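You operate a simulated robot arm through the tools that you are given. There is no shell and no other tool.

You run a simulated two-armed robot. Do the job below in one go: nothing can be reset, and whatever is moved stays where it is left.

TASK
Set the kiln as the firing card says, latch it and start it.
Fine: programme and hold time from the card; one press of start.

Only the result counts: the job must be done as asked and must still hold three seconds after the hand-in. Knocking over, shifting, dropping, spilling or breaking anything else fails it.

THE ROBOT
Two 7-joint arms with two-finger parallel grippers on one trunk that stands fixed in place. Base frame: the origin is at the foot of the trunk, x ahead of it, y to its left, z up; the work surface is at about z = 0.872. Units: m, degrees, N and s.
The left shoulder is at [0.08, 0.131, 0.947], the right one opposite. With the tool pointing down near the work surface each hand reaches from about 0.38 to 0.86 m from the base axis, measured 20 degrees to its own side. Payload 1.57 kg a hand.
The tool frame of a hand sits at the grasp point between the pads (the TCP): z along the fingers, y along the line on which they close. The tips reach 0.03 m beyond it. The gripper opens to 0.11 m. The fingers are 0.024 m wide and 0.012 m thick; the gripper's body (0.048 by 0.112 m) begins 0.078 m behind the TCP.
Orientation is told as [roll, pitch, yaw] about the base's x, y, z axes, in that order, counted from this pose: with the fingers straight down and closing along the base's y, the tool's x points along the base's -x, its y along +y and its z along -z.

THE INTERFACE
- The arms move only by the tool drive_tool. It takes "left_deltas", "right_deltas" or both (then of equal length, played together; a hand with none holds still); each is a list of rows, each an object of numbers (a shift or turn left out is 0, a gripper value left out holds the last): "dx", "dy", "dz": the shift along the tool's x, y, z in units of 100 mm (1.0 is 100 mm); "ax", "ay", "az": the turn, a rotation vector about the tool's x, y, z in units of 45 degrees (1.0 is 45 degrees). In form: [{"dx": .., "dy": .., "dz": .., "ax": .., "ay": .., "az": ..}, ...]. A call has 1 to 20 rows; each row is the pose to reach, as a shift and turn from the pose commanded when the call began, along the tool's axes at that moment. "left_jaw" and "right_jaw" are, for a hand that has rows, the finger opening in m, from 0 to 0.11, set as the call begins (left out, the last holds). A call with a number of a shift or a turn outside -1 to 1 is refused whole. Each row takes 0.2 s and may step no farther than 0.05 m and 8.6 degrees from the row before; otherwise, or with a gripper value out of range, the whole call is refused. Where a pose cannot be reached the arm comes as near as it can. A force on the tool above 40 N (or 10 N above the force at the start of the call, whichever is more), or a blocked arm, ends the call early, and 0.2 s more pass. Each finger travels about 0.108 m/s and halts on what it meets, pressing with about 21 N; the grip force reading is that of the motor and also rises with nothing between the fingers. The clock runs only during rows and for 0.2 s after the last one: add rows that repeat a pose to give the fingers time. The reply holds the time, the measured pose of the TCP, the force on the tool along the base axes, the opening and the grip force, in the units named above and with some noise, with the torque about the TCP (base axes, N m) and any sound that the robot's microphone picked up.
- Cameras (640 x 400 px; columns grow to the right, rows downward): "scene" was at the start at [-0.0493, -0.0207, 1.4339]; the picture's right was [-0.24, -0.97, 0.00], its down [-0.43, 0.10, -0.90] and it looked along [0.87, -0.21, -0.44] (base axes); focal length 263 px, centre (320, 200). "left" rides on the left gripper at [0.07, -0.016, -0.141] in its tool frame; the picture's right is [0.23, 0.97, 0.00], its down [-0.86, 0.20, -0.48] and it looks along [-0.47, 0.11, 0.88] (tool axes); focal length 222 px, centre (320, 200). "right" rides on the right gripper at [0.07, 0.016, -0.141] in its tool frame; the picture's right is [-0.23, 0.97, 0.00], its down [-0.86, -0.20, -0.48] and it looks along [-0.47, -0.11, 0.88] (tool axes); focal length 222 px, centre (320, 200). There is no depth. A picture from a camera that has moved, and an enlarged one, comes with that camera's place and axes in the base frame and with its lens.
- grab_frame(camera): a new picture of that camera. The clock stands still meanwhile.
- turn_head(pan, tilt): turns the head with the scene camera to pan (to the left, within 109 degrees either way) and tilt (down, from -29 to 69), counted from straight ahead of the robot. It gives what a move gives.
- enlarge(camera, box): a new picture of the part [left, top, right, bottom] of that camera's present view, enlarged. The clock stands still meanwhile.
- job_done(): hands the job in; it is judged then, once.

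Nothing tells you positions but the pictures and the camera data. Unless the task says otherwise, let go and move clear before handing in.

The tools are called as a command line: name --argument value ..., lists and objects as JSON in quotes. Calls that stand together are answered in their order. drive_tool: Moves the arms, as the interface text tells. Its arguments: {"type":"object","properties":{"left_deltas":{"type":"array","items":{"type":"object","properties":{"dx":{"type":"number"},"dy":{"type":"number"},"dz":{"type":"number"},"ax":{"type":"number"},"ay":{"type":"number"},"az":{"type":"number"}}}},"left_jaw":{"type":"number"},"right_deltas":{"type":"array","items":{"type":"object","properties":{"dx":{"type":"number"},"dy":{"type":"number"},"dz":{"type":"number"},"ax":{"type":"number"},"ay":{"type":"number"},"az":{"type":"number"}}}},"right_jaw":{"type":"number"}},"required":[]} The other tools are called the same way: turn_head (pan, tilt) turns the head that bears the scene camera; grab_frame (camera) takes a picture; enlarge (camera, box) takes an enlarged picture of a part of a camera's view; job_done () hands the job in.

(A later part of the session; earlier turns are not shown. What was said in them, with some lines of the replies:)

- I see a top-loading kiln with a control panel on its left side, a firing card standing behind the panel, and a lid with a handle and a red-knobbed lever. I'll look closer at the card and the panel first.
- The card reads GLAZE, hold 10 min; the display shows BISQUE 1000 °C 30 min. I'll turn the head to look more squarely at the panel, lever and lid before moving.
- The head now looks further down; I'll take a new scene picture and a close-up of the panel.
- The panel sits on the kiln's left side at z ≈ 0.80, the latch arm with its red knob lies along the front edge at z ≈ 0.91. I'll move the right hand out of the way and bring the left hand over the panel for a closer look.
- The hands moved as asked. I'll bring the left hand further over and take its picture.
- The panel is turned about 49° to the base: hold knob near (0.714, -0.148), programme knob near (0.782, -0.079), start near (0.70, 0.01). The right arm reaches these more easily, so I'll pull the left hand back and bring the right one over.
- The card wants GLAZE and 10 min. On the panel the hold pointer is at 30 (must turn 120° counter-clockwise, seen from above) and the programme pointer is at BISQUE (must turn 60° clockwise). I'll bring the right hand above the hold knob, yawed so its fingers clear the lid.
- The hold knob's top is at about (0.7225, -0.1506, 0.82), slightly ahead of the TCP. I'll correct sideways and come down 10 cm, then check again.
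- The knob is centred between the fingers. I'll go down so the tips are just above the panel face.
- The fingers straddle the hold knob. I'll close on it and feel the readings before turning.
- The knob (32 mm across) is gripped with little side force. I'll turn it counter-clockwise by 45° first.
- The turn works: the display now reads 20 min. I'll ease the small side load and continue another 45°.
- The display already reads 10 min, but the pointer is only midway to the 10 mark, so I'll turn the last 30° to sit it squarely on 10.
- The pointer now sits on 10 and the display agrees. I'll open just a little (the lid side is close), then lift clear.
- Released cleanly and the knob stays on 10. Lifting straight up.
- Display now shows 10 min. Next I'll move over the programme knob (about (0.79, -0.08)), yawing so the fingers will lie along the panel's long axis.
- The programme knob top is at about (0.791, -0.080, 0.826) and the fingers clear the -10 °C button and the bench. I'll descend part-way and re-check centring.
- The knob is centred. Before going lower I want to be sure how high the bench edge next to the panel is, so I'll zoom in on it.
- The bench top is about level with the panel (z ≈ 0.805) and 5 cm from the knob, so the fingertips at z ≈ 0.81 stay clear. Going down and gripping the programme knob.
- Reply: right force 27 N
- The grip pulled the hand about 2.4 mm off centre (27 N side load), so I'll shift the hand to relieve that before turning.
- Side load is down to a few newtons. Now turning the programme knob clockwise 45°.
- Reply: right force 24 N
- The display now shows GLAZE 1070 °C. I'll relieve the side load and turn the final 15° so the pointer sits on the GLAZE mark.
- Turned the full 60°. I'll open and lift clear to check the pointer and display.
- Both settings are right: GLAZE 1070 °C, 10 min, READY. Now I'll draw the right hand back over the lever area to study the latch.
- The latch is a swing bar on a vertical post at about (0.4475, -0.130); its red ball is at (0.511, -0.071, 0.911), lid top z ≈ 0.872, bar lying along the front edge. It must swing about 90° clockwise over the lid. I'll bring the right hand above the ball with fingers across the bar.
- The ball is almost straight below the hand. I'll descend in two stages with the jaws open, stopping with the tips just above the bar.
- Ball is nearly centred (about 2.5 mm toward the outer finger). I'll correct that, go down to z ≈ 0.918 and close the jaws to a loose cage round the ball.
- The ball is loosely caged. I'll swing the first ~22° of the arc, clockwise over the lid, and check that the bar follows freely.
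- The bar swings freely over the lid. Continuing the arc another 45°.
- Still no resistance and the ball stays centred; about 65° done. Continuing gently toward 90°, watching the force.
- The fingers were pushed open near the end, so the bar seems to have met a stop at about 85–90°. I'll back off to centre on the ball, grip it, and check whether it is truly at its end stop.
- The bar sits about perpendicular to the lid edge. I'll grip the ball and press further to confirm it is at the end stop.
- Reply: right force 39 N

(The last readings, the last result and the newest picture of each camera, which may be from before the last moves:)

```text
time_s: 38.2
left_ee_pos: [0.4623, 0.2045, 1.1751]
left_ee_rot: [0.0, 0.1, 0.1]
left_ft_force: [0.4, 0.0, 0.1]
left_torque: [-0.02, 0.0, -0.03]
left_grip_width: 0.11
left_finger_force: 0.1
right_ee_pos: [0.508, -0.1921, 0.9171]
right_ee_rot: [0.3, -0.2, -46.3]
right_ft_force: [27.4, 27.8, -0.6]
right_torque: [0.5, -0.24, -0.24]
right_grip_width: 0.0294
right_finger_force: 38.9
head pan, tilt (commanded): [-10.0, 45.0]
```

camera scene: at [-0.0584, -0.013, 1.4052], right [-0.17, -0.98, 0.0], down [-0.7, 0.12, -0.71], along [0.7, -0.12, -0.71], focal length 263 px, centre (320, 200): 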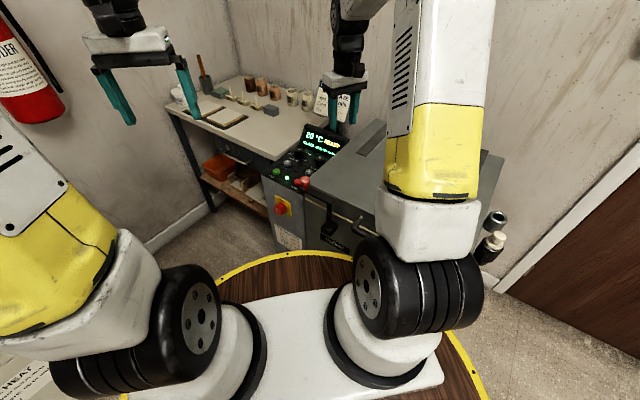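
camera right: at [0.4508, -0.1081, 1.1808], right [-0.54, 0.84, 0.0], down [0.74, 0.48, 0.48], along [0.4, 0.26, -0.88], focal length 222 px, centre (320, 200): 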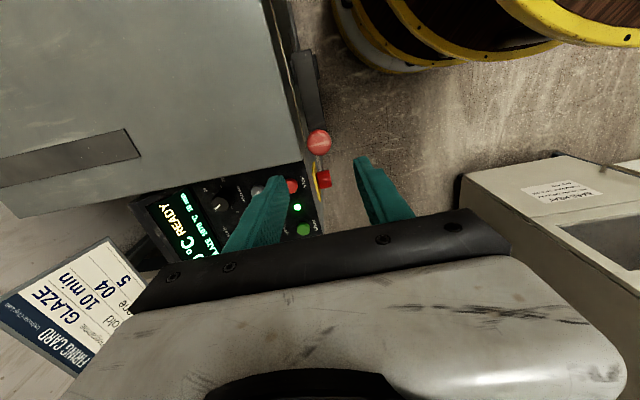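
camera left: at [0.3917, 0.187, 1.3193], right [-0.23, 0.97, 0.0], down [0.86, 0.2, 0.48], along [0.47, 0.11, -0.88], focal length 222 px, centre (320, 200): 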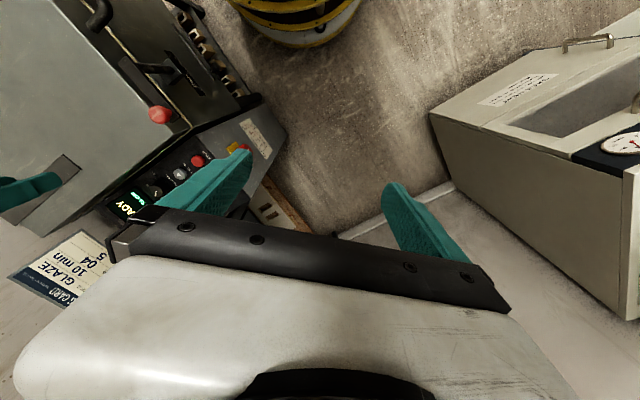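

With 39 N against it the bar does not move, so it is hard against its end stop over the lid. I'll relax, release, and lift straight up.

drive_tool --right_deltas '[{"dy": 0.02}, {"dy": 0.035}, {"dy": 0.035}]'

drive_tool --right_deltas '[{}, {}]' --right_jaw 0.05

drive_tool --right_deltas '[{"dz": -0.2}, {"dz": -0.5}, {"dz": -0.8}, {"dz": -1.0}, {"dz": -1.0}]'

enlarge --camera "right" --box '[160, 0, 480, 240]'

enlarge --camera "scene" --box '[250, 100, 410, 240]'

enlarge --camera "left" --box '[60, 0, 280, 150]'

```text
time_s: 39.0
left_ee_pos: [0.4623, 0.2032, 1.1764]
left_ee_rot: [0.0, 0.0, 0.1]
left_ft_force: [0.4, -0.6, -0.2]
left_torque: [0.03, 0.0, -0.03]
left_grip_width: 0.1101
left_finger_force: 0.0
right_ee_pos: [0.5093, -0.1938, 0.917]
right_ee_rot: [0.0, 0.0, -46.6]
right_ft_force: [12.6, 18.9, 24.4]
right_torque: [0.35, -0.18, -0.01]
right_grip_width: 0.0291
right_finger_force: 38.9
head pan, tilt (commanded): [-10.0, 45.0]
```

```text
time_s: 39.6
left_ee_pos: [0.4635, 0.2035, 1.1763]
left_ee_rot: [0.0, 0.0, 0.1]
left_ft_force: [-0.2, 0.4, -0.1]
left_torque: [0.03, 0.03, 0.01]
left_grip_width: 0.1102
left_finger_force: 0.1
right_ee_pos: [0.5091, -0.1934, 0.9163]
right_ee_rot: [-0.1, 0.1, -46.6]
right_ft_force: [0.2, -0.2, -0.2]
right_torque: [0.0, 0.01, 0.0]
right_grip_width: 0.05
right_finger_force: 0.1
head pan, tilt (commanded): [-10.0, 45.0]
```

```text
time_s: 40.8
left_ee_pos: [0.4624, 0.2027, 1.1756]
left_ee_rot: [0.0, 0.0, 0.1]
left_ft_force: [-0.4, 0.7, -0.2]
left_torque: [0.03, -0.03, 0.01]
left_grip_width: 0.11
left_finger_force: 0.0
right_ee_pos: [0.5085, -0.1913, 1.0166]
right_ee_rot: [-0.1, 0.0, -46.5]
right_ft_force: [0.2, 0.1, -0.6]
right_torque: [0.02, -0.03, 0.04]
right_grip_width: 0.05
right_finger_force: 0.1
head pan, tilt (commanded): [-10.0, 45.0]
```

```text
1.67 times, centred on (320, 120) of right
camera zoom: at [0.4727, -0.1301, 1.1574], right [0.86, 0.51, 0.0], down [0.44, -0.76, 0.48], along [0.24, -0.41, -0.88], focal length 370 px, centre (320, 333)
```

zoom: 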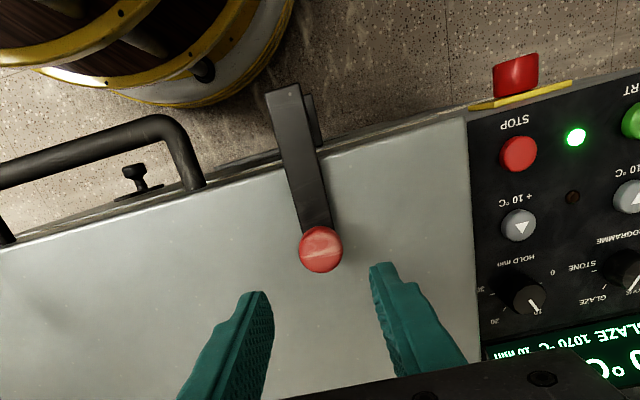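

```text
2.86 times, centred on (330, 170) of scene
camera zoom: at [-0.0584, -0.0131, 1.4052], right [-0.17, -0.98, 0.0], down [-0.7, 0.12, -0.71], along [0.7, -0.12, -0.71], focal length 750 px, centre (291, 286)
```

zoom: 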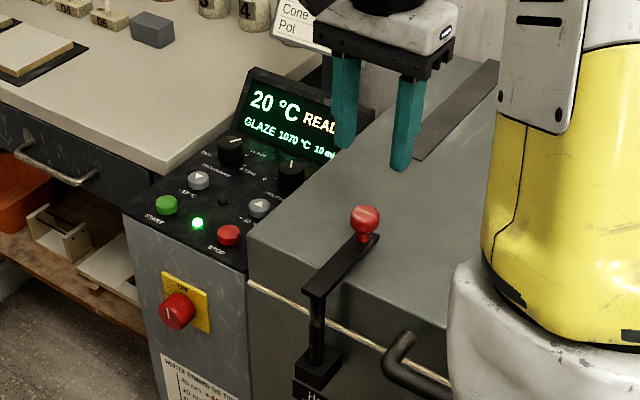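

```text
2.67 times, centred on (170, 75) of left
camera zoom: at [0.3917, 0.187, 1.3193], right [-0.23, 0.97, 0.0], down [0.86, 0.2, 0.48], along [0.47, 0.11, -0.88], focal length 592 px, centre (720, 533)
```

zoom: 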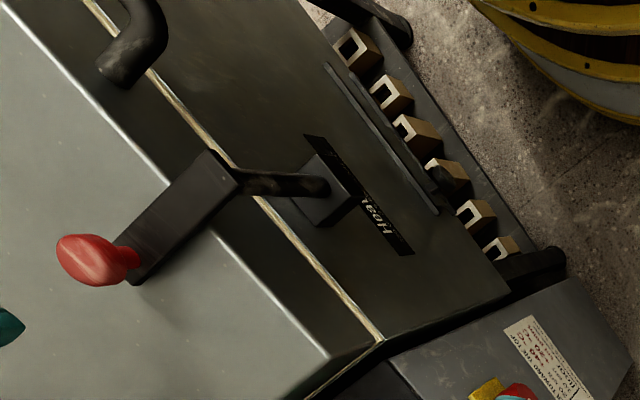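

The bar is at its stop across the lid. I notice a small black fitting near the lid handle; I'll look at it to make sure it isn't part of the latch.

enlarge --camera "right" --box '[160, 30, 340, 150]'

enlarge --camera "left" --box '[40, 0, 160, 80]'

enlarge --camera "scene" --box '[330, 190, 400, 240]'

```text
3.33 times, centred on (250, 90) of right
camera zoom: at [0.4727, -0.1301, 1.1574], right [0.86, 0.51, 0.0], down [0.44, -0.76, 0.48], along [0.24, -0.41, -0.88], focal length 740 px, centre (553, 567)
```

zoom: 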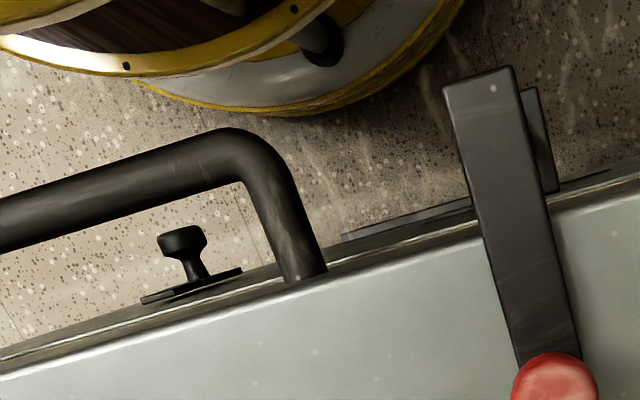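

```text
5.00 times, centred on (100, 40) of left
camera zoom: at [0.3917, 0.187, 1.3193], right [-0.23, 0.97, 0.0], down [0.86, 0.2, 0.48], along [0.47, 0.11, -0.88], focal length 1111 px, centre (1420, 1000)
```

zoom: 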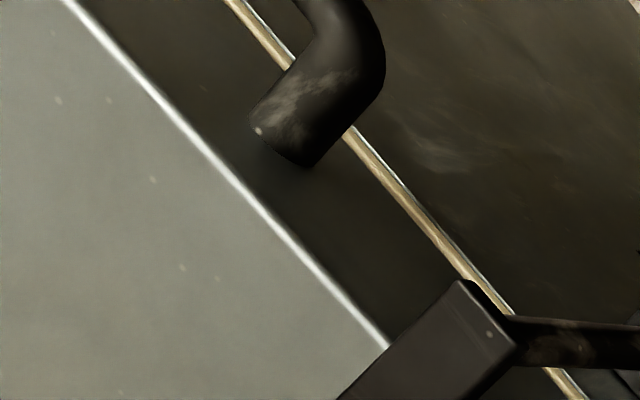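

```text
8.00 times, centred on (365, 215) of scene
camera zoom: at [-0.0584, -0.0131, 1.4052], right [-0.17, -0.98, 0.0], down [-0.7, 0.12, -0.71], along [0.7, -0.12, -0.71], focal length 2101 px, centre (-40, 80)
```

zoom: 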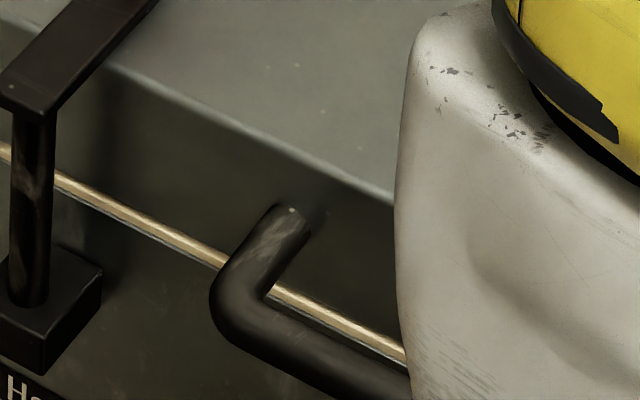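

That fitting is a separate damper knob on the body and not part of the latch. Next is START at about (0.700, 0.012, 0.8075): I'll move the right hand away and bring the left hand over with closed fingers as a poker.

drive_tool --right_deltas '[{"dz": -0.4}, {"dx": -0.1, "dy": -0.2, "dz": -0.7}, {"dx": -0.25, "dy": -0.5, "dz": -0.9}, {"dx": -0.4, "dy": -0.75, "dz": -1.0}, {"dx": -0.52, "dy": -0.906, "dz": -1.0}, {"dx": -0.52, "dy": -0.906, "dz": -1.0}]'

drive_tool --left_deltas '[{"dx": -0.25, "dy": -0.2, "dz": 0.1}, {"dx": -0.5, "dy": -0.4, "dz": 0.2}, {"dx": -0.75, "dy": -0.6, "dz": 0.35}, {"dx": -1.0, "dy": -0.8, "dz": 0.5}, {"dx": -1.0, "dy": -0.8, "dz": 0.5}]' --left_jaw 0.0

drive_tool --left_deltas '[{"dx": -0.2, "dy": -0.2, "dz": 0.2}, {"dx": -0.45, "dy": -0.45, "dz": 0.45}, {"dx": -0.7, "dy": -0.7, "dz": 0.7}, {"dx": -0.9, "dy": -0.95, "dz": 0.9}, {"dx": -0.9, "dy": -0.95, "dz": 1.0}]'

grab_frame --camera "left"

grab_frame --camera "scene"

```text
time_s: 42.2
left_ee_pos: [0.4631, 0.2027, 1.176]
left_ee_rot: [0.0, 0.0, -0.1]
left_ft_force: [0.5, -0.7, 0.5]
left_torque: [0.0, 0.01, 0.0]
left_grip_width: 0.1099
left_finger_force: 0.0
right_ee_pos: [0.4781, -0.2932, 1.1193]
right_ee_rot: [0.1, 0.0, -46.4]
right_ft_force: [-0.1, 0.3, -0.8]
right_torque: [0.03, 0.0, 0.02]
right_grip_width: 0.0501
right_finger_force: 0.1
head pan, tilt (commanded): [-10.0, 45.0]
```

```text
time_s: 43.4
left_ee_pos: [0.5618, 0.1219, 1.1252]
left_ee_rot: [0.0, 0.0, 0.1]
left_ft_force: [0.8, 0.4, -0.2]
left_torque: [-0.02, 0.02, 0.04]
left_grip_width: 0.0
left_finger_force: 20.6
right_ee_pos: [0.4806, -0.2933, 1.1188]
right_ee_rot: [-0.1, 0.0, -46.4]
right_ft_force: [0.0, -0.1, 0.3]
right_torque: [-0.03, 0.0, -0.02]
right_grip_width: 0.05
right_finger_force: 0.1
head pan, tilt (commanded): [-10.0, 45.0]
```

```text
time_s: 44.6
left_ee_pos: [0.6517, 0.0273, 1.0263]
left_ee_rot: [0.0, 0.0, -0.1]
left_ft_force: [0.2, -0.7, -0.2]
left_torque: [0.0, -0.04, 0.02]
left_grip_width: 0.0
left_finger_force: 20.7
right_ee_pos: [0.4798, -0.2922, 1.1199]
right_ee_rot: [0.0, 0.1, -46.5]
right_ft_force: [0.0, 0.2, -0.3]
right_torque: [-0.01, -0.02, -0.01]
right_grip_width: 0.0502
right_finger_force: 0.1
head pan, tilt (commanded): [-10.0, 45.0]
```

```text
taken
camera left: at [0.5811, 0.0109, 1.1697], right [-0.23, 0.97, 0.0], down [0.86, 0.2, 0.48], along [0.47, 0.11, -0.88], focal length 222 px, centre (320, 200)
```

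left: 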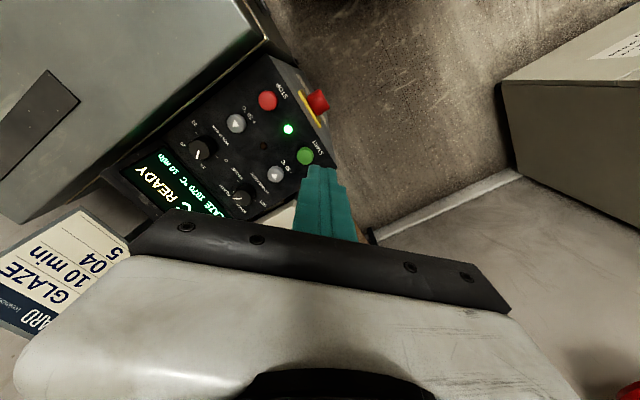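

```text
taken
camera scene: at [-0.0584, -0.0132, 1.4052], right [-0.17, -0.98, 0.0], down [-0.7, 0.12, -0.71], along [0.7, -0.12, -0.71], focal length 263 px, centre (320, 200)
```

scene: 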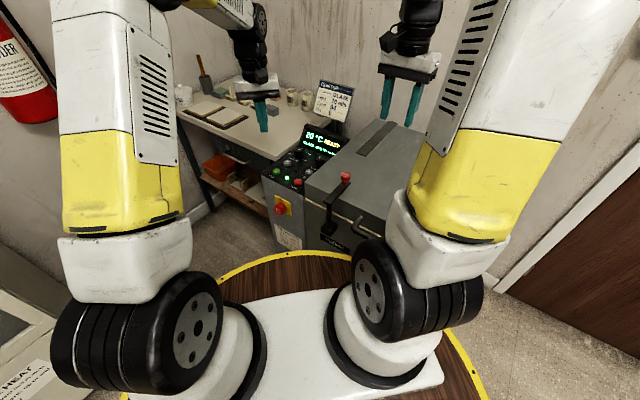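

enlarge --camera "left" --box '[240, 90, 400, 210]'

```text
3.33 times, centred on (320, 150) of left
camera zoom: at [0.5811, 0.0109, 1.1697], right [-0.23, 0.97, 0.0], down [0.86, 0.2, 0.48], along [0.47, 0.11, -0.88], focal length 740 px, centre (320, 367)
```

zoom: 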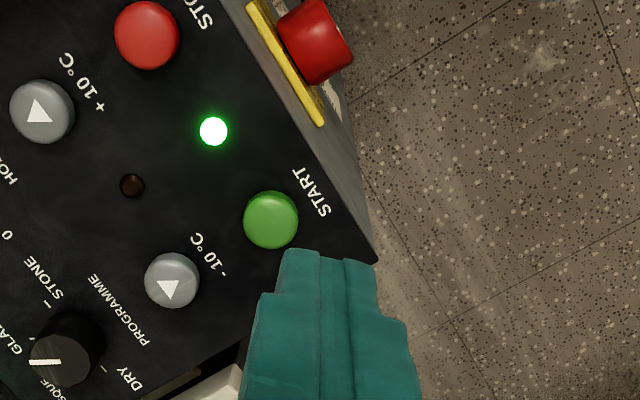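

START is at (0.699, 0.0125). I'll move above it and come down to about 9 cm TCP clearance, then check alignment.

drive_tool --left_deltas '[{"dx": -0.2, "dy": -0.07, "dz": 0.3}, {"dx": -0.4, "dy": -0.13, "dz": 0.6}, {"dx": -0.475, "dy": -0.148, "dz": 0.9}, {"dx": -0.475, "dy": -0.148, "dz": 1.0}, {"dx": -0.475, "dy": -0.148, "dz": 1.0}]'

enlarge --camera "left" --box '[240, 90, 400, 210]'

enlarge --camera "scene" --box '[250, 100, 370, 190]'

```text
time_s: 45.8
left_ee_pos: [0.6974, 0.009, 0.9267]
left_ee_rot: [0.1, 0.0, 0.0]
left_ft_force: [-0.1, 0.0, 0.0]
left_torque: [-0.01, -0.04, -0.01]
left_grip_width: 0.0001
left_finger_force: 20.8
right_ee_pos: [0.4785, -0.2931, 1.1193]
right_ee_rot: [0.0, 0.0, -46.5]
right_ft_force: [-0.1, -0.1, -0.2]
right_torque: [0.01, 0.02, -0.01]
right_grip_width: 0.0503
right_finger_force: 0.0
head pan, tilt (commanded): [-10.0, 45.0]
```

```text
3.33 times, centred on (320, 150) of left
camera zoom: at [0.627, -0.0061, 1.0693], right [-0.23, 0.97, 0.0], down [0.86, 0.2, 0.48], along [0.47, 0.11, -0.88], focal length 740 px, centre (320, 367)
```

zoom: 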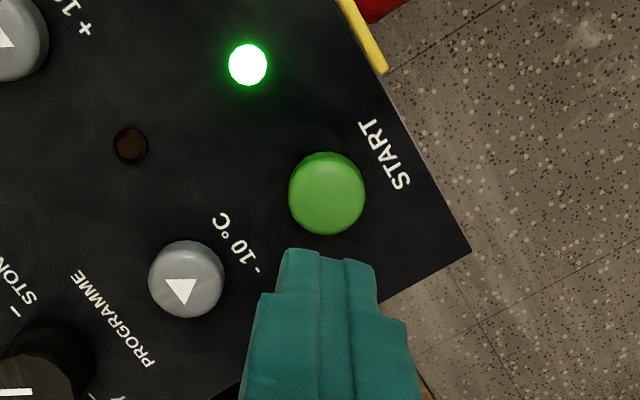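

```text
4.44 times, centred on (310, 145) of scene
camera zoom: at [-0.0583, -0.0132, 1.4052], right [-0.17, -0.98, 0.0], down [-0.7, 0.12, -0.71], along [0.7, -0.12, -0.71], focal length 1167 px, centre (364, 444)
```

zoom: 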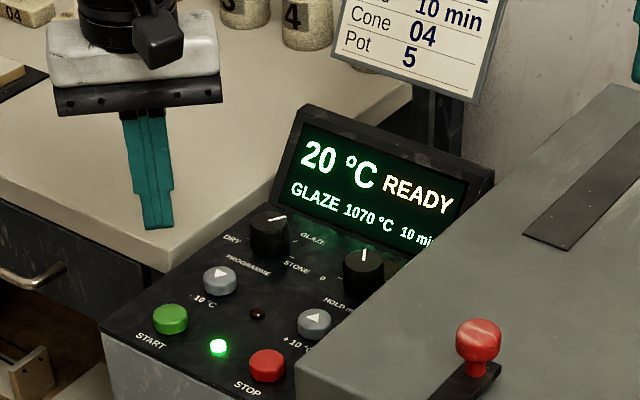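

Aligned within 3 mm; I'll correct that and come down to about 1.4 cm above the button.

drive_tool --left_deltas '[{"dx": -0.01, "dy": 0.032, "dz": 0.3}, {"dx": -0.01, "dy": 0.032, "dz": 0.55}, {"dx": -0.01, "dy": 0.032, "dz": 0.7}, {"dx": -0.01, "dy": 0.032, "dz": 0.74}, {"dx": -0.01, "dy": 0.032, "dz": 0.74}]'

enlarge --camera "left" --box '[240, 110, 400, 230]'

enlarge --camera "scene" --box '[250, 120, 350, 190]'

```text
time_s: 47.0
left_ee_pos: [0.7, 0.0129, 0.8534]
left_ee_rot: [-0.1, 0.0, 0.0]
left_ft_force: [0.1, 0.5, -0.2]
left_torque: [0.02, 0.02, 0.03]
left_grip_width: 0.0
left_finger_force: 21.0
right_ee_pos: [0.4787, -0.2942, 1.1192]
right_ee_rot: [0.0, 0.1, -46.4]
right_ft_force: [-0.6, -0.6, -0.5]
right_torque: [-0.01, 0.01, 0.05]
right_grip_width: 0.0498
right_finger_force: 0.0
head pan, tilt (commanded): [-10.0, 45.0]
```

```text
3.33 times, centred on (320, 170) of left
camera zoom: at [0.6287, -0.0017, 0.9959], right [-0.23, 0.97, 0.0], down [0.86, 0.2, 0.48], along [0.47, 0.11, -0.88], focal length 740 px, centre (320, 300)
```

zoom: 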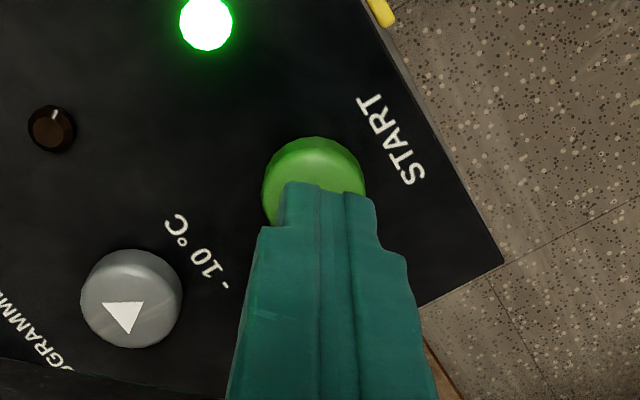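

```text
5.71 times, centred on (300, 155) of scene
camera zoom: at [-0.0583, -0.0132, 1.4052], right [-0.17, -0.98, 0.0], down [-0.7, 0.12, -0.71], along [0.7, -0.12, -0.71], focal length 1501 px, centre (434, 457)
```

zoom: 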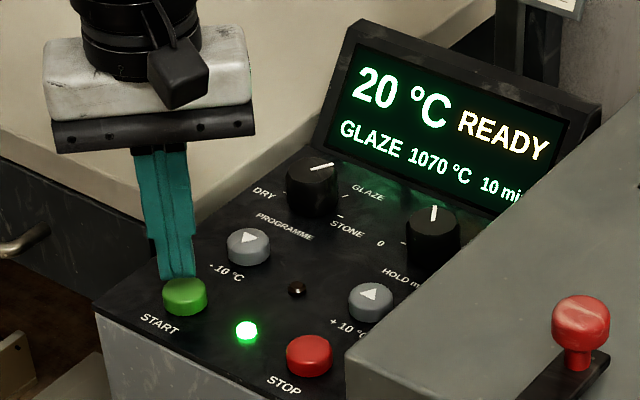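

The closed fingertips are right over START. I'll press down in small steps, watching the force and the display, without lifting until it registers.

drive_tool --left_deltas '[{"dz": 0.08}, {"dz": 0.12}, {"dz": 0.15}, {"dz": 0.17}, {"dz": 0.19}]'

enlarge --camera "scene" --box '[250, 120, 350, 190]'

```text
time_s: 48.2
left_ee_pos: [0.7007, 0.0132, 0.8353]
left_ee_rot: [0.1, -0.2, -0.1]
left_ft_force: [-5.3, -0.3, 21.7]
left_torque: [-0.03, 0.21, 0.0]
left_grip_width: 0.0001
left_finger_force: 20.9
right_ee_pos: [0.4776, -0.294, 1.1196]
right_ee_rot: [-0.1, 0.0, -46.5]
right_ft_force: [0.1, 0.0, 0.6]
right_torque: [-0.03, 0.0, 0.03]
right_grip_width: 0.05
right_finger_force: 0.1
head pan, tilt (commanded): [-10.0, 45.0]
heard: click
```

```text
5.71 times, centred on (300, 155) of scene
camera zoom: at [-0.0593, -0.0132, 1.4052], right [-0.17, -0.98, 0.0], down [-0.7, 0.12, -0.71], along [0.7, -0.12, -0.71], focal length 1501 px, centre (434, 457)
```

zoom: 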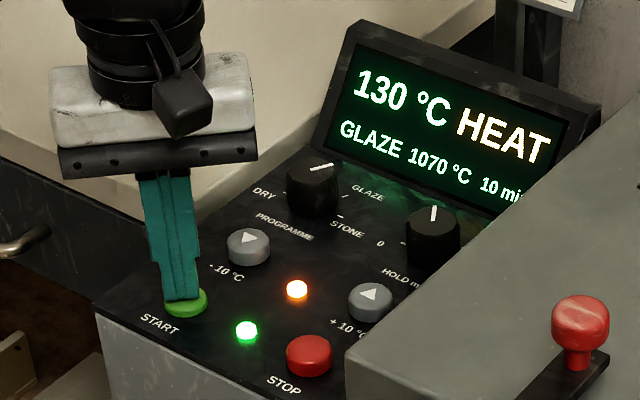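

One click was heard and the display shows HEAT at GLAZE 1070 °C, 10 min, with the orange lamp on. Now I'll lift the left hand straight up and clear, once.

drive_tool --left_deltas '[{"dz": -0.2}, {"dz": -0.5}, {"dz": -0.8}, {"dz": -1.0}]'

drive_tool --left_deltas '[{"dz": -0.4}, {"dx": 0.2, "dy": 0.2, "dz": -0.7}, {"dx": 0.5, "dy": 0.5, "dz": -1.0}, {"dx": 0.8, "dy": 0.8, "dz": -1.0}, {"dx": 1.0, "dy": 1.0, "dz": -1.0}, {"dx": 1.0, "dy": 1.0, "dz": -1.0}]'

enlarge --camera "scene" --box '[250, 110, 370, 200]'

grab_frame --camera "scene"

```text
time_s: 49.2
left_ee_pos: [0.6997, 0.0159, 0.932]
left_ee_rot: [0.0, 0.2, 0.0]
left_ft_force: [-0.1, -0.6, -0.8]
left_torque: [0.01, -0.01, -0.03]
left_grip_width: 0.0
left_finger_force: 21.0
right_ee_pos: [0.4791, -0.2938, 1.1183]
right_ee_rot: [0.0, 0.1, -46.5]
right_ft_force: [0.8, -0.7, -0.4]
right_torque: [0.0, -0.02, 0.03]
right_grip_width: 0.0498
right_finger_force: 0.0
head pan, tilt (commanded): [-10.0, 45.0]
```

```text
refused: row 3 steps farther than a row can; nothing moved
```

```text
4.44 times, centred on (310, 155) of scene
camera zoom: at [-0.0582, -0.0132, 1.4052], right [-0.17, -0.98, 0.0], down [-0.7, 0.12, -0.71], along [0.7, -0.12, -0.71], focal length 1167 px, centre (364, 400)
```

zoom: 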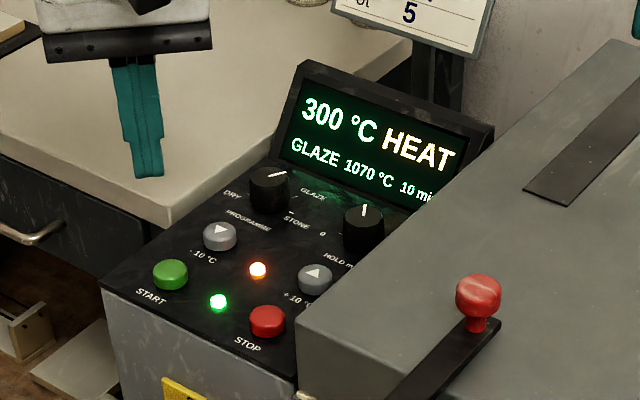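

```text
taken
camera scene: at [-0.0582, -0.0132, 1.4052], right [-0.17, -0.98, 0.0], down [-0.7, 0.12, -0.71], along [0.7, -0.12, -0.71], focal length 263 px, centre (320, 200)
```

scene: 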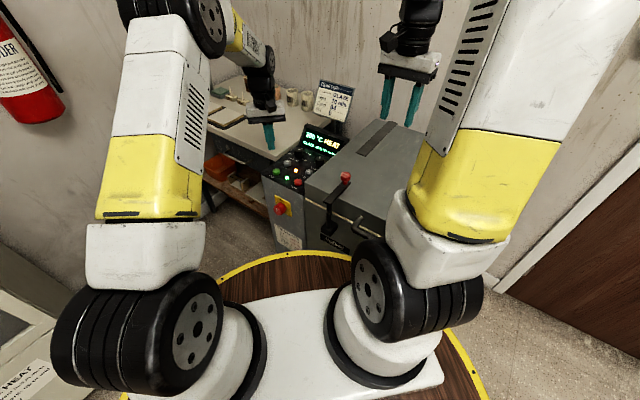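

The kiln is heating (300 °C, GLAZE, 10 min). The retreat move was refused for too large a step, so I'll repeat it with smaller ones.

drive_tool --left_deltas '[{"dz": -0.4}, {"dx": 0.1, "dy": 0.1, "dz": -0.7}, {"dx": 0.3, "dy": 0.3, "dz": -1.0}, {"dx": 0.6, "dy": 0.6, "dz": -1.0}, {"dx": 0.9, "dy": 0.9, "dz": -1.0}, {"dx": 1.0, "dy": 1.0, "dz": -1.0}]'

grab_frame --camera "scene"

enlarge --camera "scene" --box '[250, 110, 390, 240]'

```text
time_s: 50.6
left_ee_pos: [0.5995, 0.1157, 1.0352]
left_ee_rot: [0.0, 0.0, -0.2]
left_ft_force: [0.3, -0.2, 0.0]
left_torque: [-0.01, -0.04, -0.04]
left_grip_width: 0.0
left_finger_force: 21.1
right_ee_pos: [0.4795, -0.2947, 1.1181]
right_ee_rot: [0.0, 0.0, -46.5]
right_ft_force: [0.5, -0.2, 0.3]
right_torque: [0.01, 0.03, -0.02]
right_grip_width: 0.05
right_finger_force: 0.1
head pan, tilt (commanded): [-10.0, 45.0]
```

```text
taken
camera scene: at [-0.0582, -0.0133, 1.4052], right [-0.17, -0.98, 0.0], down [-0.7, 0.12, -0.71], along [0.7, -0.12, -0.71], focal length 263 px, centre (320, 200)
```

scene: 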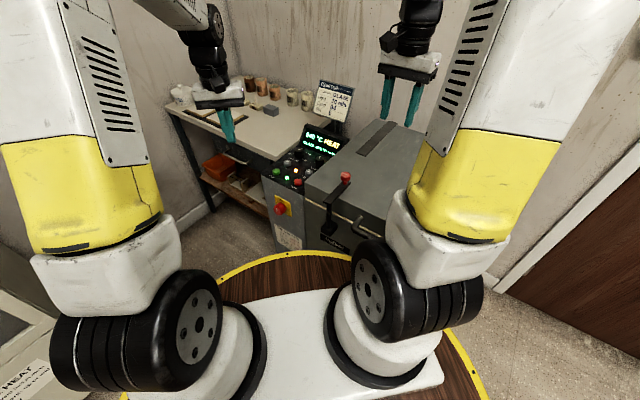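

```text
3.08 times, centred on (320, 175) of scene
camera zoom: at [-0.0582, -0.0133, 1.4052], right [-0.17, -0.98, 0.0], down [-0.7, 0.12, -0.71], along [0.7, -0.12, -0.71], focal length 808 px, centre (320, 277)
```

zoom: 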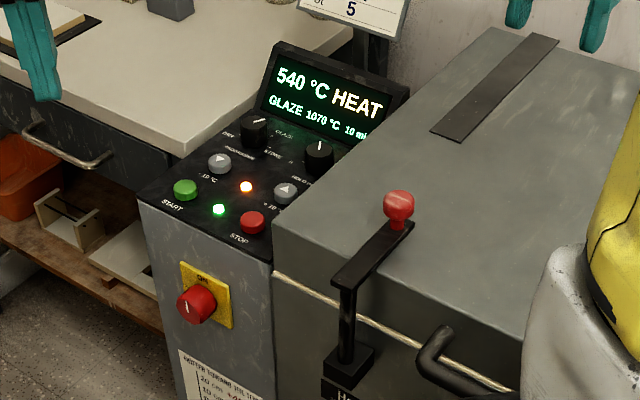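

The kiln is firing on GLAZE 1070 °C with a 10 min hold, started with a single press. The latch bar lies across the lid at its stop, both hands are clear, and nothing else was disturbed. Handing in.

job_done

```text
The job is handed in.
```

The kiln is set to the card's settings, latched, and firing. When I handed in, the display showed HEAT at 540 °C and rising, with GLAZE, 1070 °C and a 10 min hold.

- **Programme and hold:** I turned the programme knob from BISQUE to GLAZE and the hold knob from 30 to 10 min. I left the 1070 °C as it came up with GLAZE.
- **Latch:** The bar is swung across the lid, hard against its stop. It did not move when I pushed it with about 39 N.
- **Start:** I pressed START once and heard one click.

Both hands are clear of the kiln, and I saw nothing else moved or knocked.
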